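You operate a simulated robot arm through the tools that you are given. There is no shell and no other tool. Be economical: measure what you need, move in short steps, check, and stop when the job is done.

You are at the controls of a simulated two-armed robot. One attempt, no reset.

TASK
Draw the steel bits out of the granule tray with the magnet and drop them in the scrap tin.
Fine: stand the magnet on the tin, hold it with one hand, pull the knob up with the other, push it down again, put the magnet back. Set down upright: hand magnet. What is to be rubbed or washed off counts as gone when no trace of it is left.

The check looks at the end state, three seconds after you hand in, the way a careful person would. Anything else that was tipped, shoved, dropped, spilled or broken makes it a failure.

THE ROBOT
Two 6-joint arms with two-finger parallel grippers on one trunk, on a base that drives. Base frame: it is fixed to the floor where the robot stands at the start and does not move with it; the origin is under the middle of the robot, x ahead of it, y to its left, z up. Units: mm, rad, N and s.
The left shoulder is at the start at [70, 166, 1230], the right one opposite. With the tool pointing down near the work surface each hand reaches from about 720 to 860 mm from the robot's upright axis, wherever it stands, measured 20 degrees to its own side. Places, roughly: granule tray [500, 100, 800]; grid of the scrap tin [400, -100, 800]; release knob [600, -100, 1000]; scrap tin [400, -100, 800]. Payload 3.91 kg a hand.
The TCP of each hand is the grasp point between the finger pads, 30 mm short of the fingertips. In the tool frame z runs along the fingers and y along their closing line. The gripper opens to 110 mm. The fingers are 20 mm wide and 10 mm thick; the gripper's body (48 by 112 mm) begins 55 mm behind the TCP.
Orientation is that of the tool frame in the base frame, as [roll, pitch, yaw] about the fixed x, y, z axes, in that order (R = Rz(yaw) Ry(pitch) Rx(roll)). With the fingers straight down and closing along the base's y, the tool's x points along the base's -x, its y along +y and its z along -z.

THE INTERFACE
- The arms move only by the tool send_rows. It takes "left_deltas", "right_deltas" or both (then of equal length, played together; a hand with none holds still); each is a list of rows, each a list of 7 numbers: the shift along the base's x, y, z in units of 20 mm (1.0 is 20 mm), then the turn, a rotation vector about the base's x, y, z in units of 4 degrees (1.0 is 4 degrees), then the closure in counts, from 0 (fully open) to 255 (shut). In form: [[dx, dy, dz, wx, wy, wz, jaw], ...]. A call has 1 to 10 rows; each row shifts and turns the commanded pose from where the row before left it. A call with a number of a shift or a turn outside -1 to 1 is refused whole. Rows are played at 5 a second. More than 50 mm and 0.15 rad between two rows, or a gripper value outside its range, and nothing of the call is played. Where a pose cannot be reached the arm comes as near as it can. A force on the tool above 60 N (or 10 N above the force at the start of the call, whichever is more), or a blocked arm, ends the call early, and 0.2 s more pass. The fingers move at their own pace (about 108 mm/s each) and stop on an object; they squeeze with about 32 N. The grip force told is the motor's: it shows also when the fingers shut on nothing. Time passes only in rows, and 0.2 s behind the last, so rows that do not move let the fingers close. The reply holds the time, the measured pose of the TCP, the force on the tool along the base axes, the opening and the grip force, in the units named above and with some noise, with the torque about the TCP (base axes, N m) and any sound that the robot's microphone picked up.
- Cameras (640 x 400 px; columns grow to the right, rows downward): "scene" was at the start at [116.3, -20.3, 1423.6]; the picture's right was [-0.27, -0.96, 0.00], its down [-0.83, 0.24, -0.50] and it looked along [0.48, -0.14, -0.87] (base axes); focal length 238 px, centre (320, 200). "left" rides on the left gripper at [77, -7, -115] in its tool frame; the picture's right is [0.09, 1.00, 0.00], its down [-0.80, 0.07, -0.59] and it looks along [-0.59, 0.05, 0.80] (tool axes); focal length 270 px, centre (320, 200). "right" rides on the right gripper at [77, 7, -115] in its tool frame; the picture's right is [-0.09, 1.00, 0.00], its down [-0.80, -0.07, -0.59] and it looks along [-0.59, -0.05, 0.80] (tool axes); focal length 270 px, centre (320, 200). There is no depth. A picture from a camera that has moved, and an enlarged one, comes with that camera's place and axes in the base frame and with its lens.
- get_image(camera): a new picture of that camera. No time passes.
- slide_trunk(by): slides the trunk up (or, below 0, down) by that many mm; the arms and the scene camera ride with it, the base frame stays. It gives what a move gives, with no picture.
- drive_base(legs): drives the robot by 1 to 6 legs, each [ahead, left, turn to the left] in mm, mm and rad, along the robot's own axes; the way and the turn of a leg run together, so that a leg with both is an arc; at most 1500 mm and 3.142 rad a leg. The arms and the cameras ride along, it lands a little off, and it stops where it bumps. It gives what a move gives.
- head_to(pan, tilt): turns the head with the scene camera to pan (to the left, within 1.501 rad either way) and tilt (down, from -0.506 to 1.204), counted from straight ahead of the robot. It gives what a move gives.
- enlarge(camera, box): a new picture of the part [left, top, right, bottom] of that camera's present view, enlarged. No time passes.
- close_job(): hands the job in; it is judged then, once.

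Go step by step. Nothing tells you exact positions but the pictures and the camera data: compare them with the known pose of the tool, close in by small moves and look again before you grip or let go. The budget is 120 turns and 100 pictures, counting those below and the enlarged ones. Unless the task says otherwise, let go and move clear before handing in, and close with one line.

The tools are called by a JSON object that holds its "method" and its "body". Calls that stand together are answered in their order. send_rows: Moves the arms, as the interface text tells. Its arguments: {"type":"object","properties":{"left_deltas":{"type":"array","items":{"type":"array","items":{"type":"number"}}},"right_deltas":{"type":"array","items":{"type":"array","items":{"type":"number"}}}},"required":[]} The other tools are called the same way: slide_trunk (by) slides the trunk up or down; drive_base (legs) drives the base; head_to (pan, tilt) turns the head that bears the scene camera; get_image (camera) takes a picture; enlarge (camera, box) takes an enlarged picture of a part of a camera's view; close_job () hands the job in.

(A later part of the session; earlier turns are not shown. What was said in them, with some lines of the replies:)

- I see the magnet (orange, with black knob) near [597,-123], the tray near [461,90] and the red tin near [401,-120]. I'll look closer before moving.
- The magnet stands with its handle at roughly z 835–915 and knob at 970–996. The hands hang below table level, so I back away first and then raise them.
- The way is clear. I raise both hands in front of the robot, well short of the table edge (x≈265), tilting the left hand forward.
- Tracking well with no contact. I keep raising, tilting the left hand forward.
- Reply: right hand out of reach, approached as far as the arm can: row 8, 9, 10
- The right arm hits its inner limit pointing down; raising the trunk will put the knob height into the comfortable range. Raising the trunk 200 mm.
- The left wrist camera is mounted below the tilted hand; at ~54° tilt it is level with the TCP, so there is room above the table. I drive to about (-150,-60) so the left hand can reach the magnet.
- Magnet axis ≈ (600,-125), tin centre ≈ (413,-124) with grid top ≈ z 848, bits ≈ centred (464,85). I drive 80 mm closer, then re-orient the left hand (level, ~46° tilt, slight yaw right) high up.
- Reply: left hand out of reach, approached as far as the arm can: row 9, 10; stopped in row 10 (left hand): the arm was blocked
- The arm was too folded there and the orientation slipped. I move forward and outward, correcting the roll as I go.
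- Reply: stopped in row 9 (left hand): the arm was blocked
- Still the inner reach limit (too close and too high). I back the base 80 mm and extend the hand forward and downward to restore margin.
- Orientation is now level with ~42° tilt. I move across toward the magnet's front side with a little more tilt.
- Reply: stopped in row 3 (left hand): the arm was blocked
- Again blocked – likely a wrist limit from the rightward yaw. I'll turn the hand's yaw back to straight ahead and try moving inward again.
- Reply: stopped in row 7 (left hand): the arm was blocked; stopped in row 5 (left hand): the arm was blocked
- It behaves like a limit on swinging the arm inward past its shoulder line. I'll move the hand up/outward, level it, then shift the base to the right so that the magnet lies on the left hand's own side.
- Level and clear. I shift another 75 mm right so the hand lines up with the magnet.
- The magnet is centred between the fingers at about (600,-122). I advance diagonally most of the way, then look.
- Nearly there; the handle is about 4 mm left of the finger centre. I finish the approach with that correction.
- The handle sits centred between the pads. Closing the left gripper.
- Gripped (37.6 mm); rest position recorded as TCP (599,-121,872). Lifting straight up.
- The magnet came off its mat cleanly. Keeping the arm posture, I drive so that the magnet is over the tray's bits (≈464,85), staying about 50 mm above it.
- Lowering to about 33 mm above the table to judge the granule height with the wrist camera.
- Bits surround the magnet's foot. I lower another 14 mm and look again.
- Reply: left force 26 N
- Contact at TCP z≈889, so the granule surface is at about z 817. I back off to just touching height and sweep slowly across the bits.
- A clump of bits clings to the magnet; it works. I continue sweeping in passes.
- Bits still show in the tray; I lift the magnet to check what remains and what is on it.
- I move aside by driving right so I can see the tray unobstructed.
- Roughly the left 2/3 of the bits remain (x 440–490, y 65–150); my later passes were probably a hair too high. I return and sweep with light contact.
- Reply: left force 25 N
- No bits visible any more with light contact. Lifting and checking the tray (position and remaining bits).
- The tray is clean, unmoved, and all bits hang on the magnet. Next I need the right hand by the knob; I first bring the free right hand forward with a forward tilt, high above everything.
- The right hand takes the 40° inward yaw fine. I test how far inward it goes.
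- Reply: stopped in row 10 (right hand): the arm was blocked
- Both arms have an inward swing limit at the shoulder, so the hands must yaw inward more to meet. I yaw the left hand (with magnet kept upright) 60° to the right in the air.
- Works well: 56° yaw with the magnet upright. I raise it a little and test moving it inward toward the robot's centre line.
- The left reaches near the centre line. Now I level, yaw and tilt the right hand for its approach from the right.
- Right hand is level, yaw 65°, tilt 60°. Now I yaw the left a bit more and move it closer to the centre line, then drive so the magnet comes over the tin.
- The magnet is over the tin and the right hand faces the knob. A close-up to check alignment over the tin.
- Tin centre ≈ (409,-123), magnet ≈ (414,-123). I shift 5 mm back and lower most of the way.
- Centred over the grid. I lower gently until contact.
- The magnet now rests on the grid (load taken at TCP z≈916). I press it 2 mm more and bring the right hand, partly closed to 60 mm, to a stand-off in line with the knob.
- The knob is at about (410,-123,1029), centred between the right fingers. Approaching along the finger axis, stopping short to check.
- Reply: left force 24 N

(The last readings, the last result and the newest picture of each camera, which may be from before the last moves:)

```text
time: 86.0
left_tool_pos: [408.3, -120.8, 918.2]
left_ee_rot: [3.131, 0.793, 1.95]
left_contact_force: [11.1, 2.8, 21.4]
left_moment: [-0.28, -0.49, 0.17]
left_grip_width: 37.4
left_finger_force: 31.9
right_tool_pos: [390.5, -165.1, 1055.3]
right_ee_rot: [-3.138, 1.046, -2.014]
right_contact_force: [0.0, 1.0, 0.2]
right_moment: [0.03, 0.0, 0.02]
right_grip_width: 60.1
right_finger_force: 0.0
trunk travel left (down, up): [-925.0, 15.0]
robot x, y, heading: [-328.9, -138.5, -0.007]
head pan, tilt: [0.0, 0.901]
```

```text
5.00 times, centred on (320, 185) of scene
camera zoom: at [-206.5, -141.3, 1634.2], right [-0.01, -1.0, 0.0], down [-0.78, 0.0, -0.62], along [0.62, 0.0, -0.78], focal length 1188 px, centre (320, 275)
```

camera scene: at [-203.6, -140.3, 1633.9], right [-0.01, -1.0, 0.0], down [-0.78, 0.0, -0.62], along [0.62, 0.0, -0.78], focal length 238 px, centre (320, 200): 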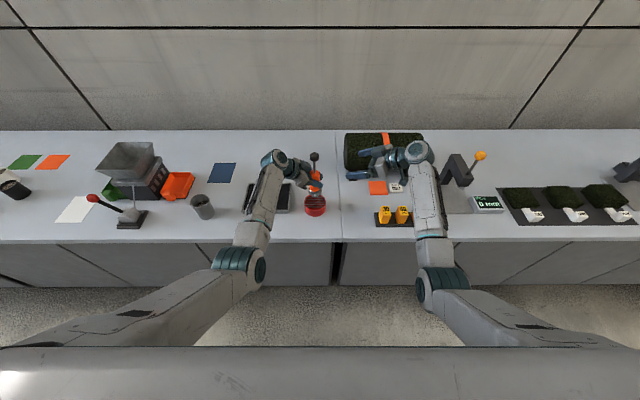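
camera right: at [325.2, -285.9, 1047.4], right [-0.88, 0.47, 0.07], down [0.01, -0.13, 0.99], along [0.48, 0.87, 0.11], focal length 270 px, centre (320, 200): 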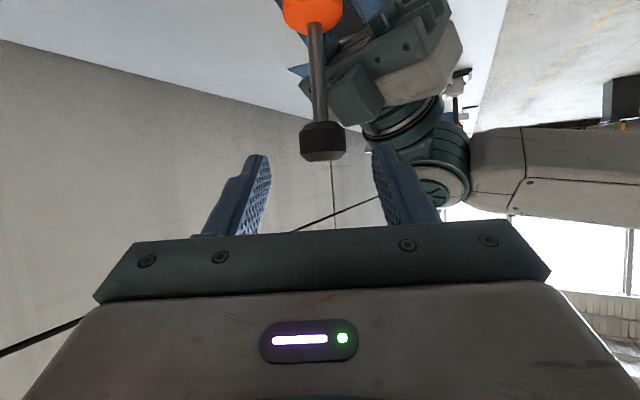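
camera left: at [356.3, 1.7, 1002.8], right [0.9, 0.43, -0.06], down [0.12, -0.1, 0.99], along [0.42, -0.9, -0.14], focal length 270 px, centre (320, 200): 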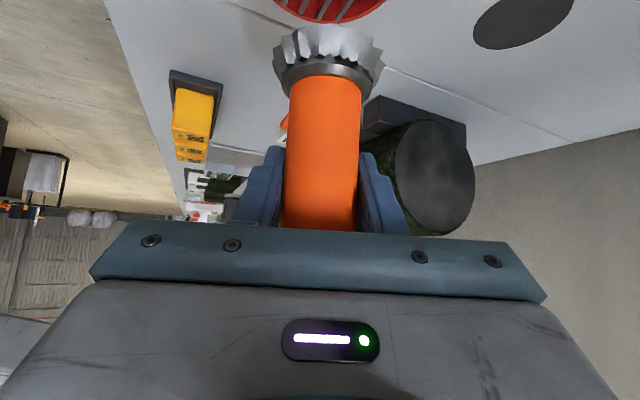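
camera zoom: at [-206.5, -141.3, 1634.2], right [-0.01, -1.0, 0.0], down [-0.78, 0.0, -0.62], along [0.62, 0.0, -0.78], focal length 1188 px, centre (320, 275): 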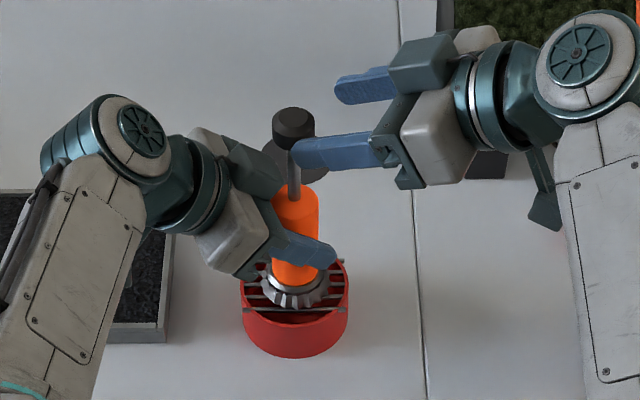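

{"method": "send_rows", "body": {"right_deltas": [[0.3, 0.62, -0.39, 0, 0, 0, 116], [0.3, 0.62, -0.39, 0, 0, 0, 116], [0.3, 0.62, -0.39, 0, 0, 0, 116], [0, 0, 0, 0, 0, 0, 116]]}}

{"method": "get_image", "body": {"camera": "right"}}

{"method": "enlarge", "body": {"camera": "scene", "box": [280, 145, 360, 225]}}

```text
time: 87.1
left_tool_pos: [410.1, -120.2, 917.3]
left_ee_rot: [3.128, 0.787, 1.954]
left_contact_force: [13.9, 1.7, -2.6]
left_moment: [-2.57, 1.97, -0.51]
left_grip_width: 37.2
left_finger_force: 32.1
right_tool_pos: [409.3, -133.3, 1034.9]
right_ee_rot: [-3.132, 1.046, -2.01]
right_contact_force: [-18.1, -14.6, 15.5]
right_moment: [0.23, 0.85, 1.08]
right_grip_width: 64.9
right_finger_force: 4.6
trunk travel left (down, up): [-925.0, 15.0]
robot x, y, heading: [-335.7, -140.5, -0.013]
head pan, tilt: [0.0, 0.901]
stopped in row 4 (right hand): the force on the tool passed its limit (the readings are from after the stop); the commanded pose is now the measured one
```

```text
47 pictures are left
camera right: at [343.5, -254.0, 1026.3], right [-0.88, 0.47, 0.07], down [0.01, -0.13, 0.99], along [0.48, 0.87, 0.11], focal length 270 px, centre (320, 200)
```

right: 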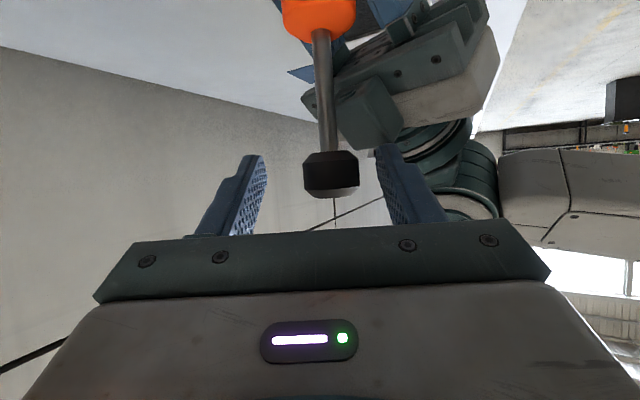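

```text
5.00 times, centred on (320, 185) of scene
camera zoom: at [-208.6, -143.2, 1634.0], right [-0.01, -1.0, 0.0], down [-0.78, 0.01, -0.62], along [0.62, 0.0, -0.78], focal length 1188 px, centre (320, 275)
```

zoom: 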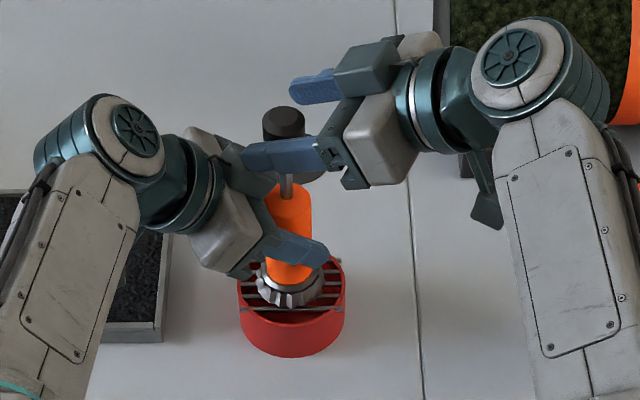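

The near right finger touched the block on the left gripper. I back off 20 mm and narrow the right fingers before approaching again, slightly shallower.

{"method": "send_rows", "body": {"right_deltas": [[-0.37, -0.78, 0.5, 0, 0, 0, 116], [0, 0, 0, 0, 0, 0, 155], [0, 0, 0, 0, 0, 0, 155]]}}

{"method": "get_image", "body": {"camera": "right"}}

{"method": "enlarge", "body": {"camera": "left", "box": [200, 0, 480, 175]}}

```text
time: 87.9
left_tool_pos: [409.1, -119.9, 916.7]
left_ee_rot: [3.127, 0.788, 1.951]
left_contact_force: [-2.7, -2.3, 12.6]
left_moment: [0.04, 0.49, 0.06]
left_grip_width: 37.3
left_finger_force: 32.0
right_tool_pos: [401.9, -147.9, 1043.4]
right_ee_rot: [-3.134, 1.044, -2.011]
right_contact_force: [-1.0, -0.3, -0.7]
right_moment: [0.03, -0.01, 0.04]
right_grip_width: 43.0
right_finger_force: 0.1
trunk travel left (down, up): [-925.0, 15.0]
robot x, y, heading: [-331.9, -139.6, -0.008]
head pan, tilt: [0.0, 0.901]
```

```text
45 pictures are left
camera right: at [336.4, -268.8, 1035.8], right [-0.88, 0.47, 0.07], down [0.01, -0.13, 0.99], along [0.48, 0.87, 0.11], focal length 270 px, centre (320, 200)
```

right: 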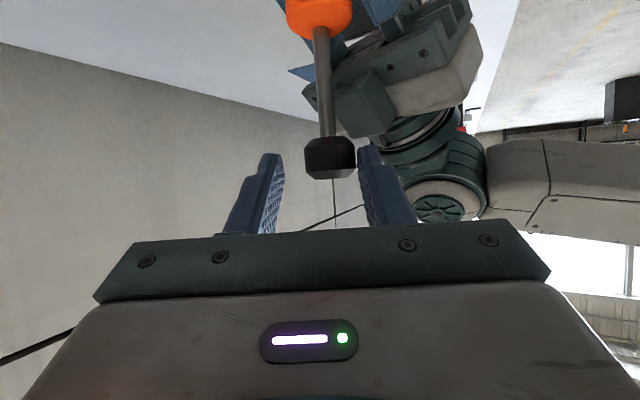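

```text
2.29 times, centred on (340, 88) of left
camera zoom: at [351.2, 2.7, 942.7], right [0.9, 0.44, -0.05], down [0.11, -0.11, 0.99], along [0.43, -0.89, -0.15], focal length 618 px, centre (274, 457)
```

zoom: 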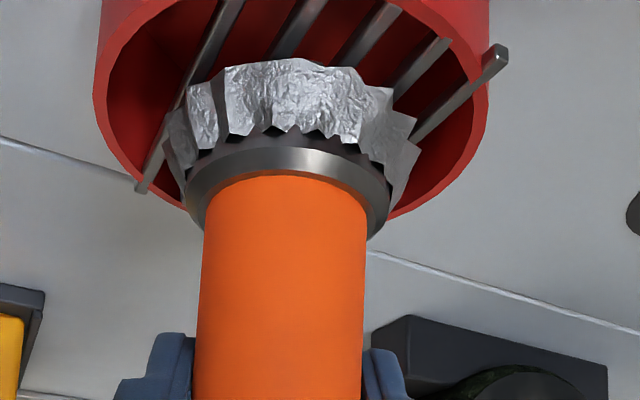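

The finger tip would hit the left gripper's block (top ≈ z 1017) again. I back off and flatten the right hand to nearly horizontal so its fingers grip the knob's upper half clear of that block.

{"method": "send_rows", "body": {"right_deltas": [[-0.43, -0.9, 0.2, 0, 0, 0, 155], [-0.43, -0.9, 0, 0.9, -0.43, 0, 155], [0, 0, 0, 0.9, -0.43, 0, 155], [0, 0, 0, 0.9, -0.43, 0, 155], [0, 0, 0, 0.9, -0.43, 0, 155], [0, 0, 0, 0.9, -0.43, 0, 155], [0, 0, 0, 0.9, -0.43, 0, 155], [0, 0, 0, 0, 0, 0, 155]]}}

{"method": "get_image", "body": {"camera": "right"}}

```text
time: 89.7
left_tool_pos: [409.8, -118.8, 917.1]
left_ee_rot: [3.128, 0.786, 1.95]
left_contact_force: [2.3, -3.9, 18.0]
left_moment: [-0.09, 0.26, 0.07]
left_grip_width: 37.3
left_finger_force: 32.1
right_tool_pos: [385.3, -184.5, 1047.7]
right_ee_rot: [-3.104, 1.463, -1.986]
right_contact_force: [-0.2, -0.5, -0.1]
right_moment: [-0.03, -0.02, 0.0]
right_grip_width: 43.1
right_finger_force: 0.0
trunk travel left (down, up): [-925.0, 15.0]
robot x, y, heading: [-331.2, -139.2, -0.004]
head pan, tilt: [0.0, 0.901]
```

```text
43 pictures are left
camera right: at [326.8, -290.6, 984.0], right [-0.89, 0.44, 0.08], down [-0.16, -0.49, 0.86], along [0.42, 0.76, 0.5], focal length 270 px, centre (320, 200)
```

right: 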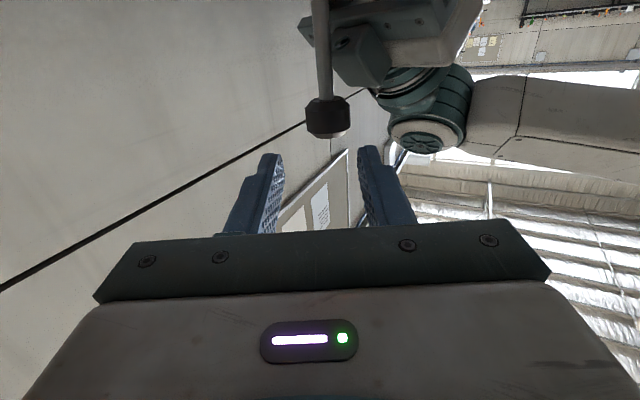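

Knob refined at (408,-121,1028). Approaching nearly horizontally at its upper half.

{"method": "send_rows", "body": {"right_deltas": [[0.1, 0.4, -0.3, 0, 0, 0, 155], [0.15, 0.5, -0.25, 0, 0, 0, 155], [0.2, 0.5, 0, 0, 0, 0, 155], [0.2, 0.5, 0, 0, 0, 0, 155], [0, 0, 0, 0, 0, 0, 155]]}}

{"method": "get_image", "body": {"camera": "right"}}

{"method": "enlarge", "body": {"camera": "scene", "box": [280, 145, 360, 225]}}

```text
time: 90.9
left_tool_pos: [408.9, -120.4, 916.7]
left_ee_rot: [3.127, 0.787, 1.951]
left_contact_force: [4.9, -4.6, 19.1]
left_moment: [-0.13, 0.24, 0.09]
left_grip_width: 37.5
left_finger_force: 31.7
right_tool_pos: [397.0, -146.3, 1036.4]
right_ee_rot: [-3.105, 1.465, -1.985]
right_contact_force: [-0.6, 0.2, 0.3]
right_moment: [0.0, 0.01, -0.01]
right_grip_width: 43.1
right_finger_force: 0.0
trunk travel left (down, up): [-925.0, 15.0]
robot x, y, heading: [-334.3, -136.6, -0.002]
head pan, tilt: [0.0, 0.901]
```

```text
42 pictures are left
camera right: at [338.7, -253.1, 972.7], right [-0.89, 0.44, 0.08], down [-0.16, -0.49, 0.86], along [0.42, 0.76, 0.5], focal length 270 px, centre (320, 200)
```

right: 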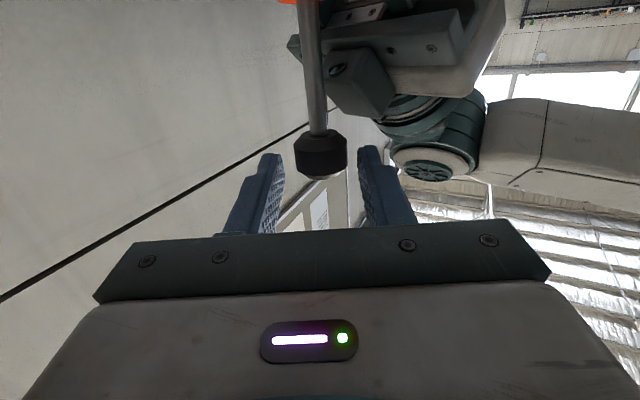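

```text
5.00 times, centred on (320, 185) of scene
camera zoom: at [-207.8, -143.7, 1634.3], right [-0.01, -1.0, 0.0], down [-0.78, 0.01, -0.62], along [0.62, 0.0, -0.78], focal length 1188 px, centre (320, 275)
```

zoom: 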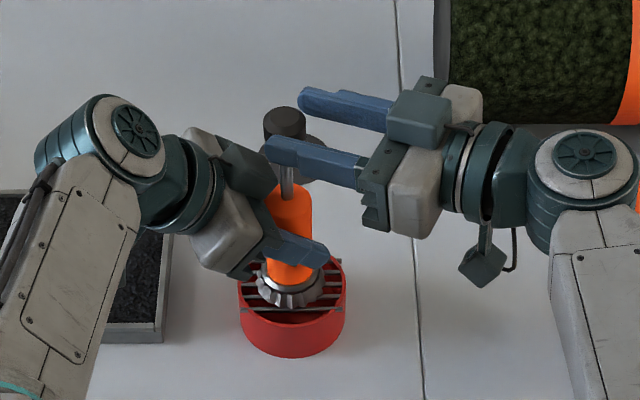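

Good clearance above the left gripper. Advancing the last 14 mm and closing on the knob.

{"method": "send_rows", "body": {"right_deltas": [[0.14, 0.34, 0, 0, 0, 0, 155], [0.14, 0.34, 0, 0, 0, 0, 155], [0, 0, 0, 0, 0, 0, 155]]}}

{"method": "get_image", "body": {"camera": "right"}}

```text
time: 91.7
left_tool_pos: [408.5, -119.7, 917.3]
left_ee_rot: [3.127, 0.786, 1.951]
left_contact_force: [5.1, -4.5, 20.6]
left_moment: [-0.13, 0.21, 0.09]
left_grip_width: 37.3
left_finger_force: 32.3
right_tool_pos: [404.6, -131.8, 1035.8]
right_ee_rot: [-3.104, 1.464, -1.981]
right_contact_force: [0.2, -1.0, -0.2]
right_moment: [0.0, -0.02, 0.0]
right_grip_width: 43.0
right_finger_force: 0.0
trunk travel left (down, up): [-925.0, 15.0]
robot x, y, heading: [-329.8, -140.3, -0.007]
head pan, tilt: [0.0, 0.901]
```

```text
40 pictures are left
camera right: at [345.2, -238.8, 972.6], right [-0.89, 0.44, 0.08], down [-0.16, -0.48, 0.86], along [0.42, 0.76, 0.5], focal length 270 px, centre (320, 200)
```

right: 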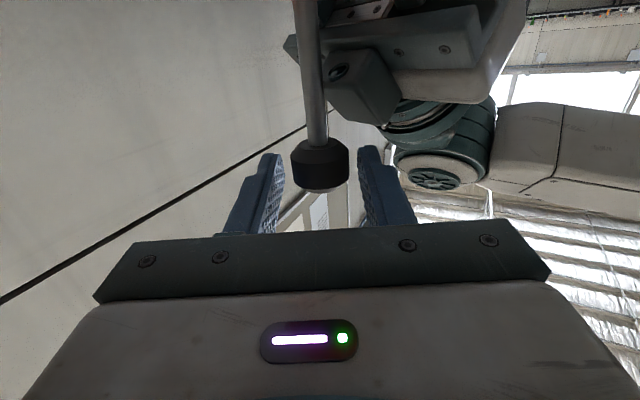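

{"method": "send_rows", "body": {"right_deltas": [[0, 0, 0, 0, 0, 0, 200], [0, 0, 0, 0, 0, 0, 255], [0, 0, 0, 0, 0, 0, 255]]}}

{"method": "enlarge", "body": {"camera": "scene", "box": [280, 145, 360, 225]}}

```text
time: 92.5
left_tool_pos: [409.3, -119.4, 916.9]
left_ee_rot: [3.127, 0.785, 1.952]
left_contact_force: [11.8, -5.8, 18.6]
left_moment: [0.06, 0.87, 0.03]
left_grip_width: 37.3
left_finger_force: 32.2
right_tool_pos: [404.3, -132.0, 1036.1]
right_ee_rot: [-3.111, 1.463, -1.991]
right_contact_force: [-6.8, 2.5, 0.9]
right_moment: [0.08, 0.14, 0.09]
right_grip_width: 29.1
right_finger_force: 32.0
trunk travel left (down, up): [-925.0, 15.0]
robot x, y, heading: [-334.1, -139.6, -0.01]
head pan, tilt: [0.0, 0.901]
```

```text
5.00 times, centred on (320, 185) of scene
camera zoom: at [-207.6, -143.6, 1634.3], right [-0.01, -1.0, 0.0], down [-0.78, 0.01, -0.62], along [0.62, 0.0, -0.78], focal length 1188 px, centre (320, 275)
```

zoom: 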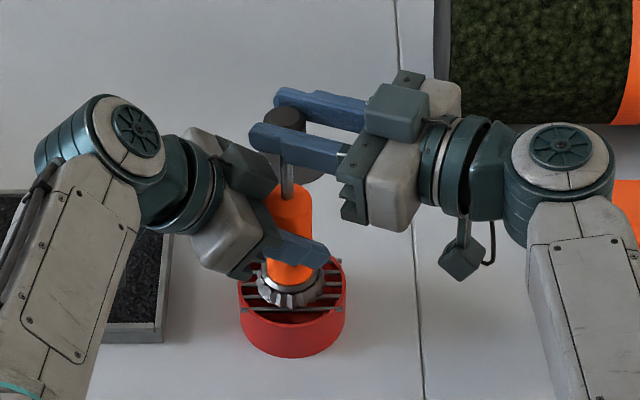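

The knob is gripped (29 mm). Pulling it up gently while the left hand holds the handle.

{"method": "send_rows", "body": {"right_deltas": [[0, 0, 0.2, 0, 0, 0, 255], [0, 0, 0.2, 0, 0, 0, 255], [0, 0, 0.2, 0, 0, 0, 255], [0, 0, 0, 0, 0, 0, 255]]}}

{"method": "enlarge", "body": {"camera": "left", "box": [200, 0, 480, 175]}}

```text
time: 93.5
left_tool_pos: [409.3, -120.0, 918.1]
left_ee_rot: [3.128, 0.787, 1.952]
left_contact_force: [7.6, -7.0, 21.1]
left_moment: [-0.01, 0.2, 0.03]
left_grip_width: 37.0
left_finger_force: 32.4
right_tool_pos: [403.4, -132.4, 1048.8]
right_ee_rot: [-3.101, 1.464, -1.979]
right_contact_force: [-1.2, 2.8, -0.3]
right_moment: [0.06, 0.03, 0.07]
right_grip_width: 28.8
right_finger_force: 32.3
trunk travel left (down, up): [-925.0, 15.0]
robot x, y, heading: [-331.7, -141.6, -0.012]
head pan, tilt: [0.0, 0.901]
```

```text
2.29 times, centred on (340, 88) of left
camera zoom: at [351.2, 2.7, 942.5], right [0.9, 0.44, -0.05], down [0.11, -0.11, 0.99], along [0.43, -0.89, -0.15], focal length 618 px, centre (274, 457)
```

zoom: 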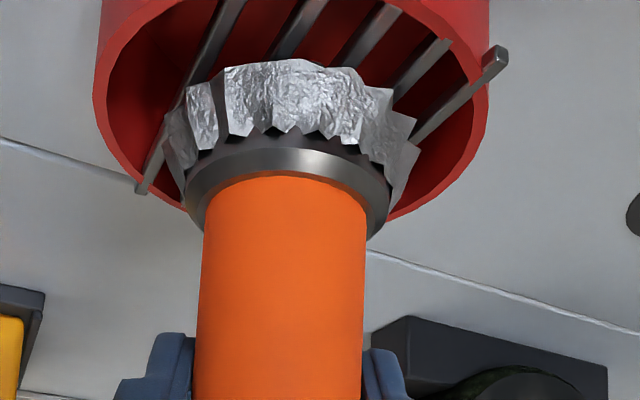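

{"method": "send_rows", "body": {"right_deltas": [[0, 0, 0.25, 0, 0, 0, 255], [0, 0, 0.25, 0, 0, 0, 255], [0, 0, 0.25, 0, 0, 0, 255], [0, 0, 0.25, 0, 0, 0, 255], [0, 0, 0, 0, 0, 0, 255]]}}

{"method": "enlarge", "body": {"camera": "left", "box": [200, 0, 480, 175]}}

{"method": "get_image", "body": {"camera": "right"}}

```text
time: 94.7
left_tool_pos: [409.2, -118.6, 916.2]
left_ee_rot: [3.128, 0.788, 1.952]
left_contact_force: [4.1, -12.0, 21.1]
left_moment: [0.35, 0.02, 0.1]
left_grip_width: 37.4
left_finger_force: 32.1
right_tool_pos: [403.3, -133.4, 1068.7]
right_ee_rot: [-3.11, 1.465, -1.987]
right_contact_force: [2.1, 9.2, -0.2]
right_moment: [0.56, -0.28, -0.01]
right_grip_width: 29.3
right_finger_force: 31.9
trunk travel left (down, up): [-925.0, 15.0]
robot x, y, heading: [-335.1, -138.7, -0.007]
head pan, tilt: [0.0, 0.901]
```

```text
2.29 times, centred on (340, 88) of left
camera zoom: at [351.0, 2.5, 942.4], right [0.9, 0.44, -0.05], down [0.11, -0.11, 0.99], along [0.43, -0.89, -0.15], focal length 618 px, centre (274, 457)
```

zoom: 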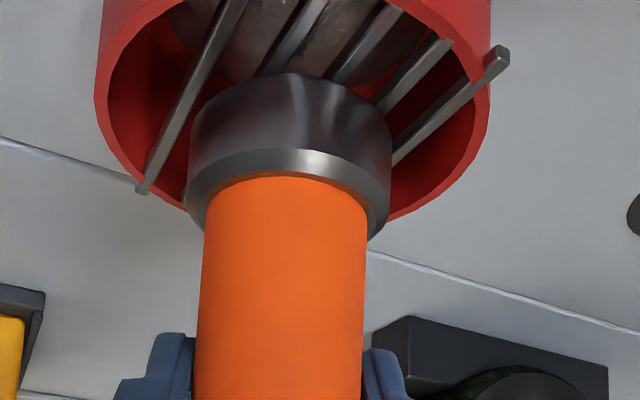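

```text
36 pictures are left
camera right: at [344.4, -239.4, 1005.2], right [-0.89, 0.44, 0.08], down [-0.16, -0.49, 0.86], along [0.42, 0.76, 0.5], focal length 270 px, centre (320, 200)
```

right: 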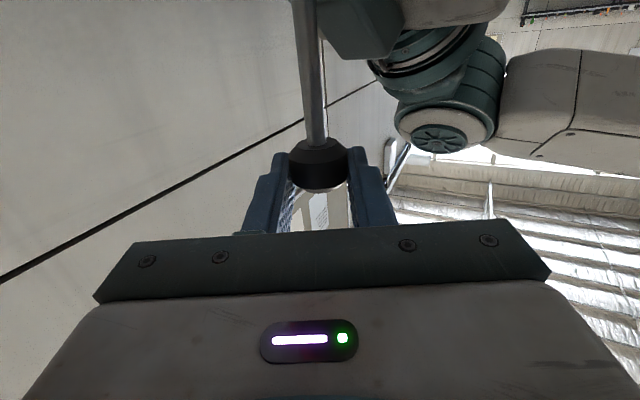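

The bits have fallen through the grid into the tin. Now I push the knob down again.

{"method": "send_rows", "body": {"right_deltas": [[0, 0, 0, 0, 0, 0, 255], [0, 0, -0.25, 0, 0, 0, 255], [0, 0, -0.25, 0, 0, 0, 255], [0, 0, -0.25, 0, 0, 0, 255], [0, 0, -0.25, 0, 0, 0, 255], [0, 0, -0.2, 0, 0, 0, 255], [0, 0, -0.2, 0, 0, 0, 255], [0, 0, -0.2, 0, 0, 0, 255], [0, 0, -0.1, 0, 0, 0, 255], [0, 0, 0, 0, 0, 0, 255]]}}

{"method": "enlarge", "body": {"camera": "left", "box": [200, 0, 480, 175]}}

{"method": "enlarge", "body": {"camera": "scene", "box": [280, 145, 360, 225]}}

```text
time: 96.9
left_tool_pos: [410.5, -119.9, 916.5]
left_ee_rot: [3.128, 0.785, 1.954]
left_contact_force: [14.8, -12.9, 14.5]
left_moment: [-0.47, 0.34, 0.16]
left_grip_width: 37.2
left_finger_force: 31.4
right_tool_pos: [403.9, -133.3, 1035.5]
right_ee_rot: [-3.093, 1.467, -1.971]
right_contact_force: [-9.1, 2.7, 7.7]
right_moment: [-0.26, 0.27, 0.16]
right_grip_width: 29.1
right_finger_force: 32.2
trunk travel left (down, up): [-925.0, 15.0]
robot x, y, heading: [-332.3, -142.9, -0.01]
head pan, tilt: [0.0, 0.901]
```

```text
2.29 times, centred on (340, 88) of left
camera zoom: at [351.0, 2.4, 942.5], right [0.9, 0.44, -0.05], down [0.11, -0.11, 0.99], along [0.43, -0.89, -0.15], focal length 618 px, centre (274, 457)
```

zoom: 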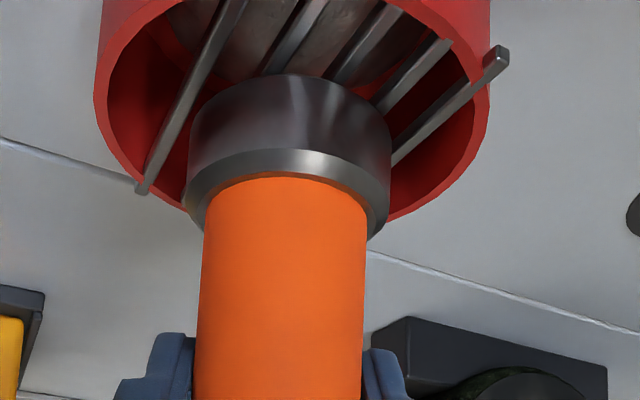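

```text
5.00 times, centred on (320, 185) of scene
camera zoom: at [-207.8, -144.4, 1634.4], right [-0.01, -1.0, 0.0], down [-0.78, 0.01, -0.62], along [0.62, 0.0, -0.78], focal length 1188 px, centre (320, 275)
```

zoom: 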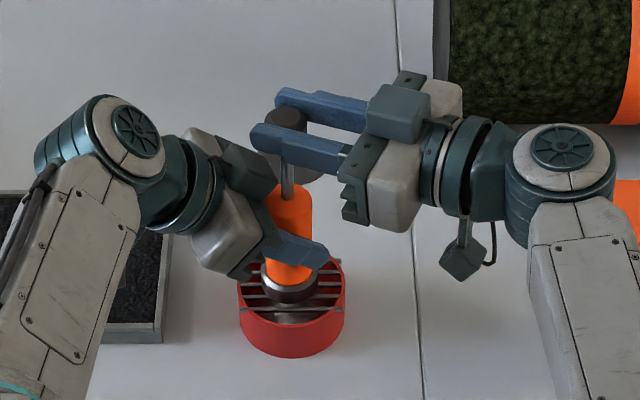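

The knob is fully down again and the bits stayed in the tin. I give a last small press, open the right hand and retreat it.

{"method": "send_rows", "body": {"right_deltas": [[0, 0, -0.1, 0, 0, 0, 255], [0, 0, 0, 0, 0, 0, 255], [0, 0, 0.1, 0, 0, 0, 150], [0, 0, 0, 0, 0, 0, 150], [-0.2, -0.4, 0, 0, 0, 0, 150], [-0.43, -0.9, 0, 0, 0, 0, 150], [-0.43, -0.9, 0.3, 0, 0, 0, 150], [-0.43, -0.9, 0.5, 0, 0, 0, 150], [-0.43, -0.9, 0.5, 0, 0, 0, 150], [0, -1, 0.5, 0, 0, 0, 150]]}}

{"method": "get_image", "body": {"camera": "right"}}

```text
time: 99.1
left_tool_pos: [408.2, -119.6, 917.0]
left_ee_rot: [3.126, 0.786, 1.953]
left_contact_force: [3.2, -3.2, 18.2]
left_moment: [-0.2, 0.28, 0.09]
left_grip_width: 37.0
left_finger_force: 31.6
right_tool_pos: [365.9, -233.8, 1071.9]
right_ee_rot: [-3.111, 1.465, -1.987]
right_contact_force: [-0.5, -0.3, 0.2]
right_moment: [-0.02, 0.04, 0.05]
right_grip_width: 45.2
right_finger_force: 0.2
trunk travel left (down, up): [-925.0, 15.0]
robot x, y, heading: [-331.0, -140.7, -0.015]
head pan, tilt: [0.0, 0.901]
```

```text
33 pictures are left
camera right: at [305.8, -340.0, 1008.4], right [-0.89, 0.44, 0.08], down [-0.16, -0.49, 0.86], along [0.42, 0.76, 0.5], focal length 270 px, centre (320, 200)
```

right: 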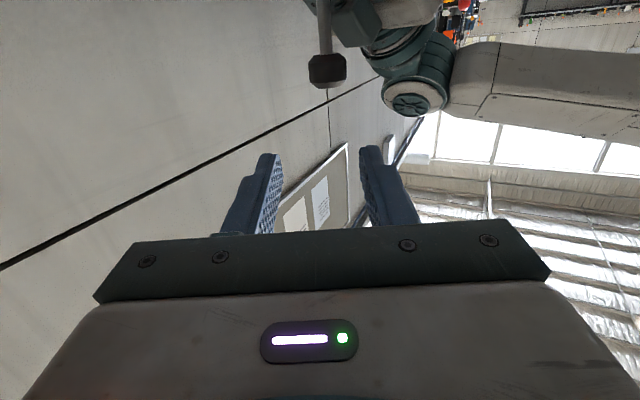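

Right hand is clear. I lift the magnet off the tin and at the same time pull the right hand back and up.

{"method": "send_rows", "body": {"left_deltas": [[0, 0, 0.2, 0, 0, 0, 255], [0, 0, 0.6, 0, 0, 0, 255], [0, 0, 0.8, 0, 0, 0, 255], [0, 0, 0.8, 0, 0, 0, 255], [0, 0, 0.8, 0, 0, 0, 255], [0, 0, 0, 0, 0, 0, 255], [0, 0, 0, 0, 0, 0, 255], [0, 0, 0, 0, 0, 0, 255]], "right_deltas": [[-0.8, -0.6, 0.5, 0, 0, 0, 150], [-0.8, -0.6, 0.5, 0, 0, 0, 150], [-0.8, -0.6, 0.5, 0, 0, 0, 150], [-0.8, -0.6, 0.5, 0, 0, 0, 150], [-0.8, -0.6, 0.5, 0, 0, 0, 150], [-0.8, -0.6, 0.5, 0, 0, 0, 150], [-0.8, -0.6, 0.5, 0, 0, 0, 150], [0, 0, 0, 0, 0, 0, 150]]}}

{"method": "get_image", "body": {"camera": "left"}}

{"method": "get_image", "body": {"camera": "scene"}}

```text
time: 100.9
left_tool_pos: [413.4, -119.2, 978.3]
left_ee_rot: [3.133, 0.788, 1.956]
left_contact_force: [0.2, 0.8, -4.2]
left_moment: [-0.01, -0.01, -0.03]
left_grip_width: 37.2
left_finger_force: 31.8
right_tool_pos: [255.0, -314.5, 1137.2]
right_ee_rot: [-3.126, 1.462, -2.004]
right_contact_force: [0.9, 0.5, -0.4]
right_moment: [-0.01, -0.02, -0.01]
right_grip_width: 45.3
right_finger_force: 0.1
trunk travel left (down, up): [-925.0, 15.0]
robot x, y, heading: [-333.0, -139.4, -0.008]
head pan, tilt: [0.0, 0.901]
```

```text
32 pictures are left
camera left: at [354.4, 4.3, 1003.7], right [0.9, 0.44, -0.06], down [0.12, -0.11, 0.99], along [0.43, -0.89, -0.15], focal length 270 px, centre (320, 200)
```

left: 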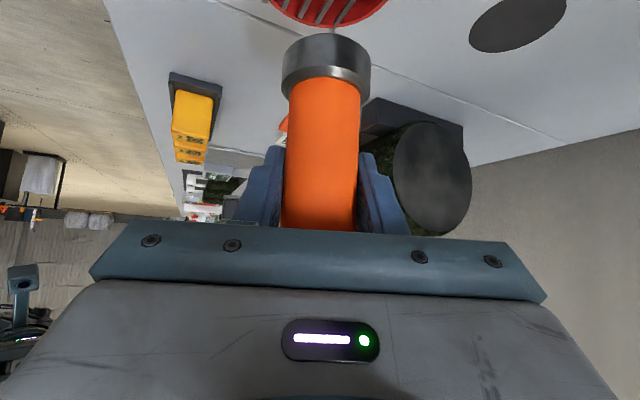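

```text
31 pictures are left
camera scene: at [-202.9, -141.9, 1633.8], right [-0.01, -1.0, 0.0], down [-0.78, 0.01, -0.62], along [0.62, 0.0, -0.78], focal length 238 px, centre (320, 200)
```

scene: 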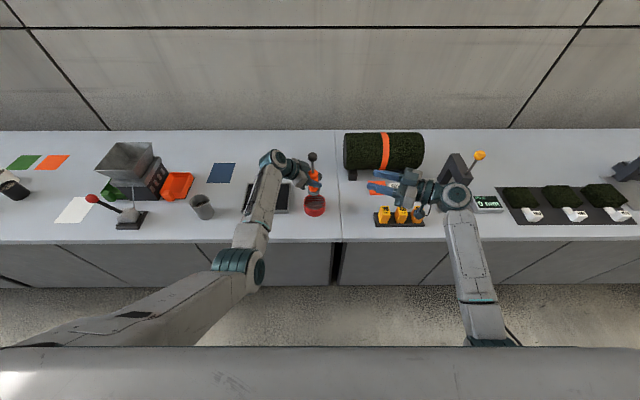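

The magnet face is clean. I drive forward ~187 mm to bring it above its mat.

{"method": "drive_base", "body": {"legs": [[187, -2, 0]]}}

{"method": "get_image", "body": {"camera": "left"}}

{"method": "enlarge", "body": {"camera": "scene", "box": [280, 120, 360, 240]}}

```text
time: 102.4
left_tool_pos: [595.2, -123.9, 980.0]
left_ee_rot: [3.13, 0.788, 1.951]
left_contact_force: [-0.6, -1.1, -4.0]
left_moment: [0.02, 0.02, 0.02]
left_grip_width: 37.4
left_finger_force: 32.7
right_tool_pos: [438.6, -319.0, 1138.8]
right_ee_rot: [-3.1, 1.464, -1.98]
right_contact_force: [-0.2, 0.0, 0.4]
right_moment: [-0.07, 0.0, -0.03]
right_grip_width: 45.2
right_finger_force: 0.0
trunk travel left (down, up): [-925.0, 15.0]
robot x, y, heading: [-146.9, -142.5, -0.008]
head pan, tilt: [0.0, 0.901]
```

```text
30 pictures are left
camera left: at [537.9, -0.4, 1006.2], right [0.9, 0.44, -0.05], down [0.11, -0.11, 0.99], along [0.42, -0.89, -0.15], focal length 270 px, centre (320, 200)
```

left: 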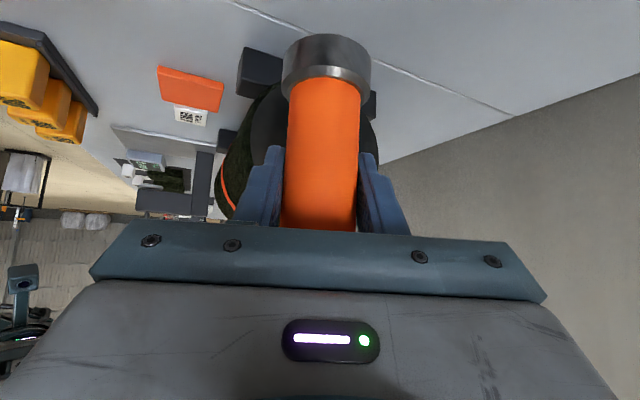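

```text
3.33 times, centred on (320, 180) of scene
camera zoom: at [-21.8, -145.9, 1634.4], right [-0.01, -1.0, 0.0], down [-0.78, 0.01, -0.62], along [0.62, -0.01, -0.78], focal length 792 px, centre (320, 267)
```

zoom: 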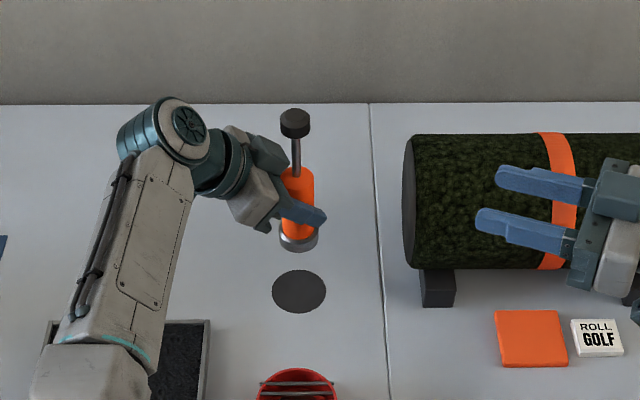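

Mat centre ≈ (599,-123); magnet at (595,-124). I correct by +4/+1 mm and lower to just above the mat.

{"method": "send_rows", "body": {"left_deltas": [[0.2, 0.06, -0.9, 0, 0, 0, 255], [0, 0, -0.9, 0, 0, 0, 255], [0, 0, -0.9, 0, 0, 0, 255], [0, 0, -0.9, 0, 0, 0, 255], [0, 0, -0.9, 0, 0, 0, 255], [0, 0, -0.3, 0, 0, 0, 255], [0, 0, 0, 0, 0, 0, 255]]}}

{"method": "get_image", "body": {"camera": "left"}}

{"method": "enlarge", "body": {"camera": "scene", "box": [280, 160, 340, 235]}}

```text
time: 104.0
left_tool_pos: [602.3, -123.3, 883.8]
left_ee_rot: [3.133, 0.785, 1.956]
left_contact_force: [0.3, 0.3, -5.5]
left_moment: [0.0, 0.04, 0.01]
left_grip_width: 37.3
left_finger_force: 32.3
right_tool_pos: [441.2, -318.5, 1136.1]
right_ee_rot: [-3.125, 1.462, -2.006]
right_contact_force: [0.3, -0.1, -0.5]
right_moment: [0.01, 0.02, -0.05]
right_grip_width: 45.4
right_finger_force: 0.2
trunk travel left (down, up): [-925.0, 15.0]
robot x, y, heading: [-144.4, -140.7, -0.007]
head pan, tilt: [0.0, 0.901]
```

```text
28 pictures are left
camera left: at [544.3, 0.1, 908.4], right [0.9, 0.44, -0.06], down [0.11, -0.11, 0.99], along [0.42, -0.89, -0.15], focal length 270 px, centre (320, 200)
```

left: 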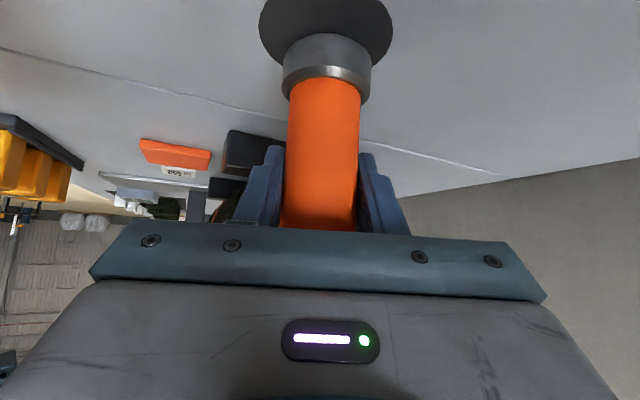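

```text
5.33 times, centred on (310, 198) of scene
camera zoom: at [-16.9, -146.0, 1633.9], right [-0.01, -1.0, 0.0], down [-0.78, 0.01, -0.62], along [0.62, -0.01, -0.78], focal length 1267 px, centre (373, 213)
```

zoom: 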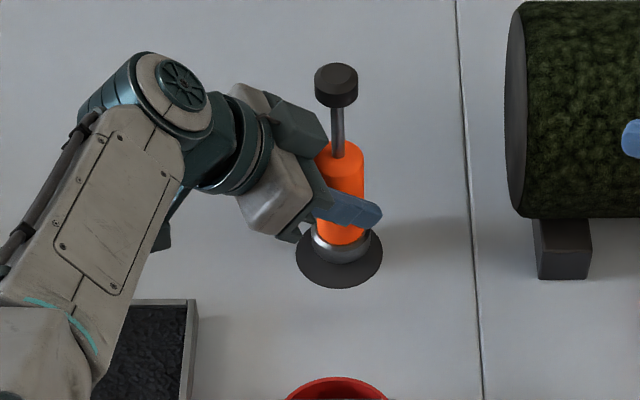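

Aligned with the mat. Lowering the last centimetre to contact.

{"method": "send_rows", "body": {"left_deltas": [[0, 0.06, -0.25, 0, 0, 0, 255], [0, 0, -0.15, 0, 0, 0, 255], [0, 0, -0.1, 0, 0, 0, 255], [0, 0, 0, 0, 0, 0, 255]]}}

```text
time: 105.0
left_tool_pos: [602.6, -119.0, 872.3]
left_ee_rot: [3.134, 0.786, 1.955]
left_contact_force: [-0.5, 0.1, -5.0]
left_moment: [0.01, 0.0, 0.0]
left_grip_width: 37.2
left_finger_force: 31.4
right_tool_pos: [441.8, -319.5, 1136.6]
right_ee_rot: [-3.128, 1.461, -2.006]
right_contact_force: [0.1, 0.6, 0.0]
right_moment: [-0.01, -0.01, 0.06]
right_grip_width: 45.1
right_finger_force: 0.1
trunk travel left (down, up): [-925.0, 15.0]
robot x, y, heading: [-144.5, -144.9, -0.01]
head pan, tilt: [0.0, 0.901]
```

{"method": "send_rows", "body": {"left_deltas": [[0, -0.05, -0.08, 0, 0, 0, 255], [0, 0, -0.08, 0, 0, 0, 255], [0, 0, 0, 0, 0, 0, 255]]}}

{"method": "get_image", "body": {"camera": "left"}}

```text
time: 105.8
left_tool_pos: [602.2, -120.1, 871.4]
left_ee_rot: [3.126, 0.788, 1.95]
left_contact_force: [2.7, 3.1, 7.9]
left_moment: [0.21, 0.17, -0.05]
left_grip_width: 37.2
left_finger_force: 32.2
right_tool_pos: [440.6, -319.7, 1137.6]
right_ee_rot: [-3.113, 1.465, -1.993]
right_contact_force: [0.1, 0.4, 0.2]
right_moment: [0.04, 0.03, -0.04]
right_grip_width: 45.3
right_finger_force: 0.1
trunk travel left (down, up): [-925.0, 15.0]
robot x, y, heading: [-148.6, -142.7, -0.008]
head pan, tilt: [0.0, 0.901]
```

```text
26 pictures are left
camera left: at [544.3, 2.1, 897.2], right [0.9, 0.44, -0.05], down [0.11, -0.11, 0.99], along [0.43, -0.89, -0.15], focal length 270 px, centre (320, 200)
```

left: 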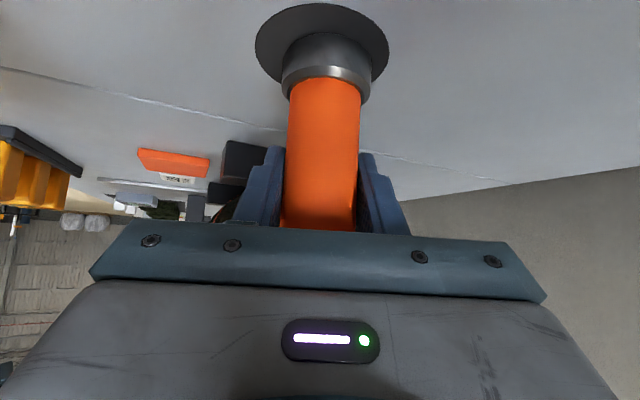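

Standing on the mat with light contact. I open slowly and check that it stands upright.

{"method": "send_rows", "body": {"left_deltas": [[0, 0, 0.08, 0, 0, 0, 255], [0, 0, 0, 0, 0, 0, 150], [0, 0, 0, 0, 0, 0, 100], [0, 0, 0, 0, 0, 0, 0], [0, 0, 0, 0, 0, 0, 0]]}}

{"method": "get_image", "body": {"camera": "left"}}

```text
time: 107.0
left_tool_pos: [601.2, -121.0, 871.2]
left_ee_rot: [3.131, 0.788, 1.954]
left_contact_force: [0.1, 0.5, -0.7]
left_moment: [-0.01, -0.04, 0.02]
left_grip_width: 110.1
left_finger_force: 0.1
right_tool_pos: [441.5, -319.2, 1138.3]
right_ee_rot: [-3.122, 1.462, -2.0]
right_contact_force: [0.5, 0.9, -0.8]
right_moment: [-0.01, -0.01, 0.04]
right_grip_width: 45.2
right_finger_force: 0.1
trunk travel left (down, up): [-925.0, 15.0]
robot x, y, heading: [-149.5, -142.9, -0.008]
head pan, tilt: [0.0, 0.901]
```

```text
25 pictures are left
camera left: at [544.0, 1.2, 897.1], right [0.9, 0.44, -0.06], down [0.11, -0.11, 0.99], along [0.42, -0.89, -0.15], focal length 270 px, centre (320, 200)
```

left: 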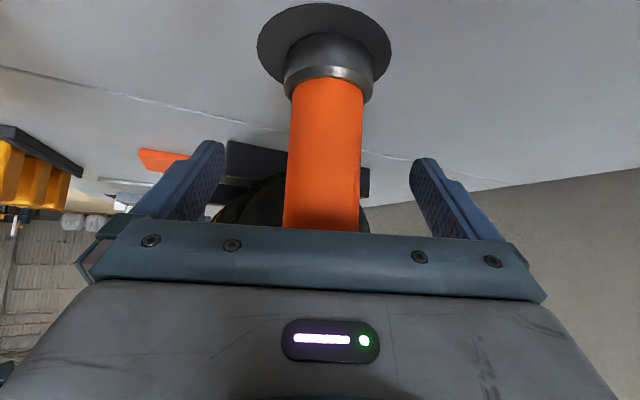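

The magnet stands freely. I retreat the left hand along its own axis.

{"method": "send_rows", "body": {"left_deltas": [[-0.26, 0.65, 0.7, 0, 0, 0, 0], [-0.26, 0.65, 0.7, 0, 0, 0, 0], [-0.26, 0.65, 0.7, 0, 0, 0, 0], [-0.26, 0.65, 0.7, 0, 0, 0, 0], [-0.26, 0.65, 0.7, 0, 0, 0, 0], [-0.26, 0.65, 0.7, 0, 0, 0, 0], [-0.26, 0.65, 0.7, 0, 0, 0, 0], [-0.26, 0.65, 0.7, 0, 0, 0, 0], [0, 0, 0, 0, 0, 0, 0]]}}

{"method": "drive_base", "body": {"legs": [[-200, 0, 0]]}}

{"method": "get_image", "body": {"camera": "scene"}}

{"method": "enlarge", "body": {"camera": "scene", "box": [260, 140, 370, 230]}}

```text
time: 109.0
left_tool_pos: [560.1, -18.9, 982.0]
left_ee_rot: [3.133, 0.787, 1.952]
left_contact_force: [-0.4, -0.1, 0.4]
left_moment: [-0.01, -0.01, 0.0]
left_grip_width: 110.1
left_finger_force: 0.0
right_tool_pos: [441.9, -320.1, 1137.5]
right_ee_rot: [-3.125, 1.462, -2.004]
right_contact_force: [0.8, 0.3, -0.3]
right_moment: [0.0, 0.01, -0.02]
right_grip_width: 45.2
right_finger_force: 0.1
trunk travel left (down, up): [-925.0, 15.0]
robot x, y, heading: [-145.9, -141.7, -0.011]
head pan, tilt: [0.0, 0.901]
```

```text
time: 110.6
left_tool_pos: [365.2, -14.7, 979.9]
left_ee_rot: [3.138, 0.785, 1.958]
left_contact_force: [1.0, -0.2, 0.2]
left_moment: [0.0, -0.01, -0.02]
left_grip_width: 110.0
left_finger_force: 0.0
right_tool_pos: [247.6, -316.5, 1134.6]
right_ee_rot: [3.14, 1.462, -2.023]
right_contact_force: [0.1, 0.9, 0.6]
right_moment: [0.01, 0.02, 0.05]
right_grip_width: 45.2
right_finger_force: 0.0
trunk travel left (down, up): [-925.0, 15.0]
robot x, y, heading: [-341.7, -138.3, -0.009]
head pan, tilt: [0.0, 0.901]
```

```text
24 pictures are left
camera scene: at [-209.8, -144.3, 1633.5], right [-0.01, -1.0, 0.0], down [-0.79, 0.01, -0.62], along [0.62, 0.0, -0.79], focal length 238 px, centre (320, 200)
```

scene: 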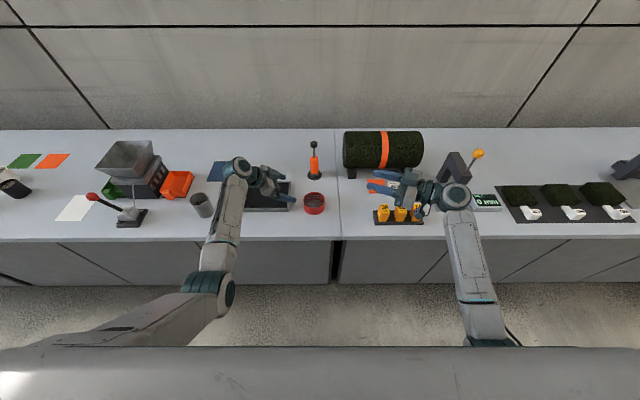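

```text
4.44 times, centred on (315, 185) of scene
camera zoom: at [-209.8, -144.3, 1633.5], right [-0.01, -1.0, 0.0], down [-0.79, 0.01, -0.62], along [0.62, 0.0, -0.79], focal length 1056 px, centre (342, 267)
```

zoom: 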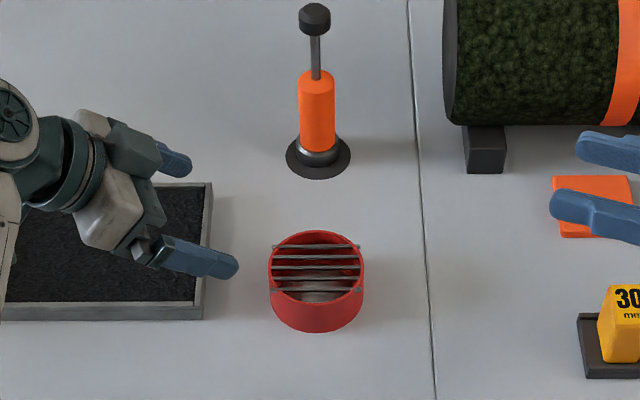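

The magnet stands upright on its mat and the bits lie in the tin. I back off a bit more for a full view of the tray.

{"method": "drive_base", "body": {"legs": [[-250, 0, 0]]}}

{"method": "head_to", "body": {"pan": 0.15, "tilt": 0.65}}

{"method": "enlarge", "body": {"camera": "scene", "box": [260, 130, 400, 230]}}

{"method": "get_image", "body": {"camera": "left"}}

```text
time: 112.4
left_tool_pos: [119.6, -15.5, 979.6]
left_ee_rot: [3.134, 0.787, 1.954]
left_contact_force: [-0.5, -0.2, -0.7]
left_moment: [-0.02, 0.0, 0.01]
left_grip_width: 109.9
left_finger_force: 0.1
right_tool_pos: [-0.2, -317.8, 1136.8]
right_ee_rot: [-3.136, 1.462, -2.018]
right_contact_force: [-0.2, 0.0, 0.2]
right_moment: [0.02, 0.0, 0.05]
right_grip_width: 45.1
right_finger_force: 0.1
trunk travel left (down, up): [-925.0, 15.0]
robot x, y, heading: [-585.7, -138.3, -0.015]
head pan, tilt: [0.0, 0.901]
```

```text
time: 113.2
left_tool_pos: [116.4, -16.3, 982.3]
left_ee_rot: [3.131, 0.785, 1.949]
left_contact_force: [-0.8, -0.7, 0.5]
left_moment: [0.0, 0.04, -0.01]
left_grip_width: 110.0
left_finger_force: 0.0
right_tool_pos: [-1.7, -316.0, 1139.6]
right_ee_rot: [-3.107, 1.461, -1.991]
right_contact_force: [-1.3, 0.2, 1.1]
right_moment: [0.02, 0.0, 0.0]
right_grip_width: 45.3
right_finger_force: 0.1
trunk travel left (down, up): [-925.0, 15.0]
robot x, y, heading: [-593.5, -136.9, -0.014]
head pan, tilt: [0.15, 0.649]
```

```text
4.00 times, centred on (330, 180) of scene
camera zoom: at [-451.0, -129.6, 1654.6], right [0.14, -0.99, 0.0], down [-0.6, -0.08, -0.8], along [0.79, 0.11, -0.6], focal length 950 px, centre (280, 280)
```

zoom: 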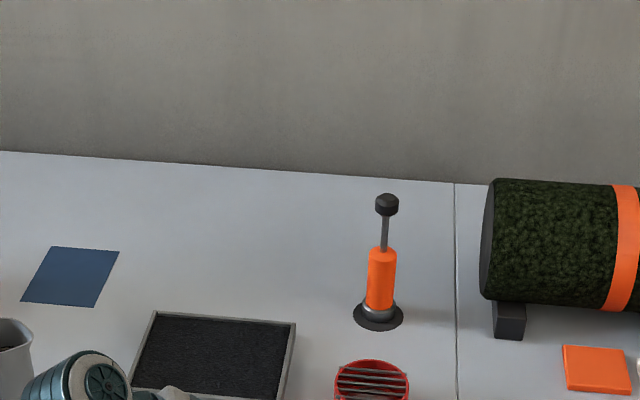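

```text
21 pictures are left
camera left: at [59.5, 107.1, 1008.2], right [0.9, 0.43, -0.05], down [0.11, -0.11, 0.99], along [0.42, -0.89, -0.15], focal length 270 px, centre (320, 200)
```

left: 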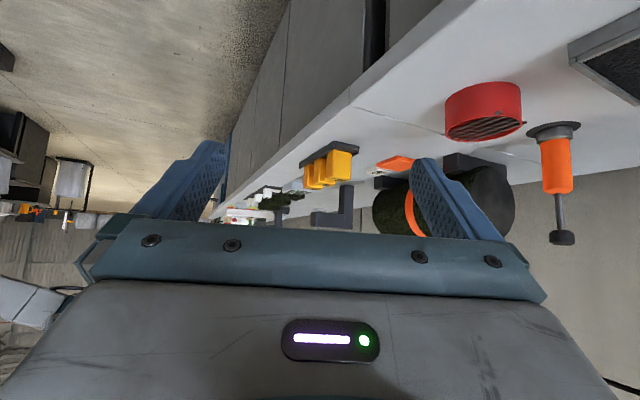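

The tray shows no bits, the bits are in the tin, and the magnet stands upright on its mat with the knob down. Both hands are clear, so I hand in.

{"method": "close_job", "body": {}}

```text
The job is handed in.
```

I drew the steel bits out of the granule tray and dropped them in the scrap tin. The magnet is back upright on its mat with the knob pushed down, and I've handed the job in.
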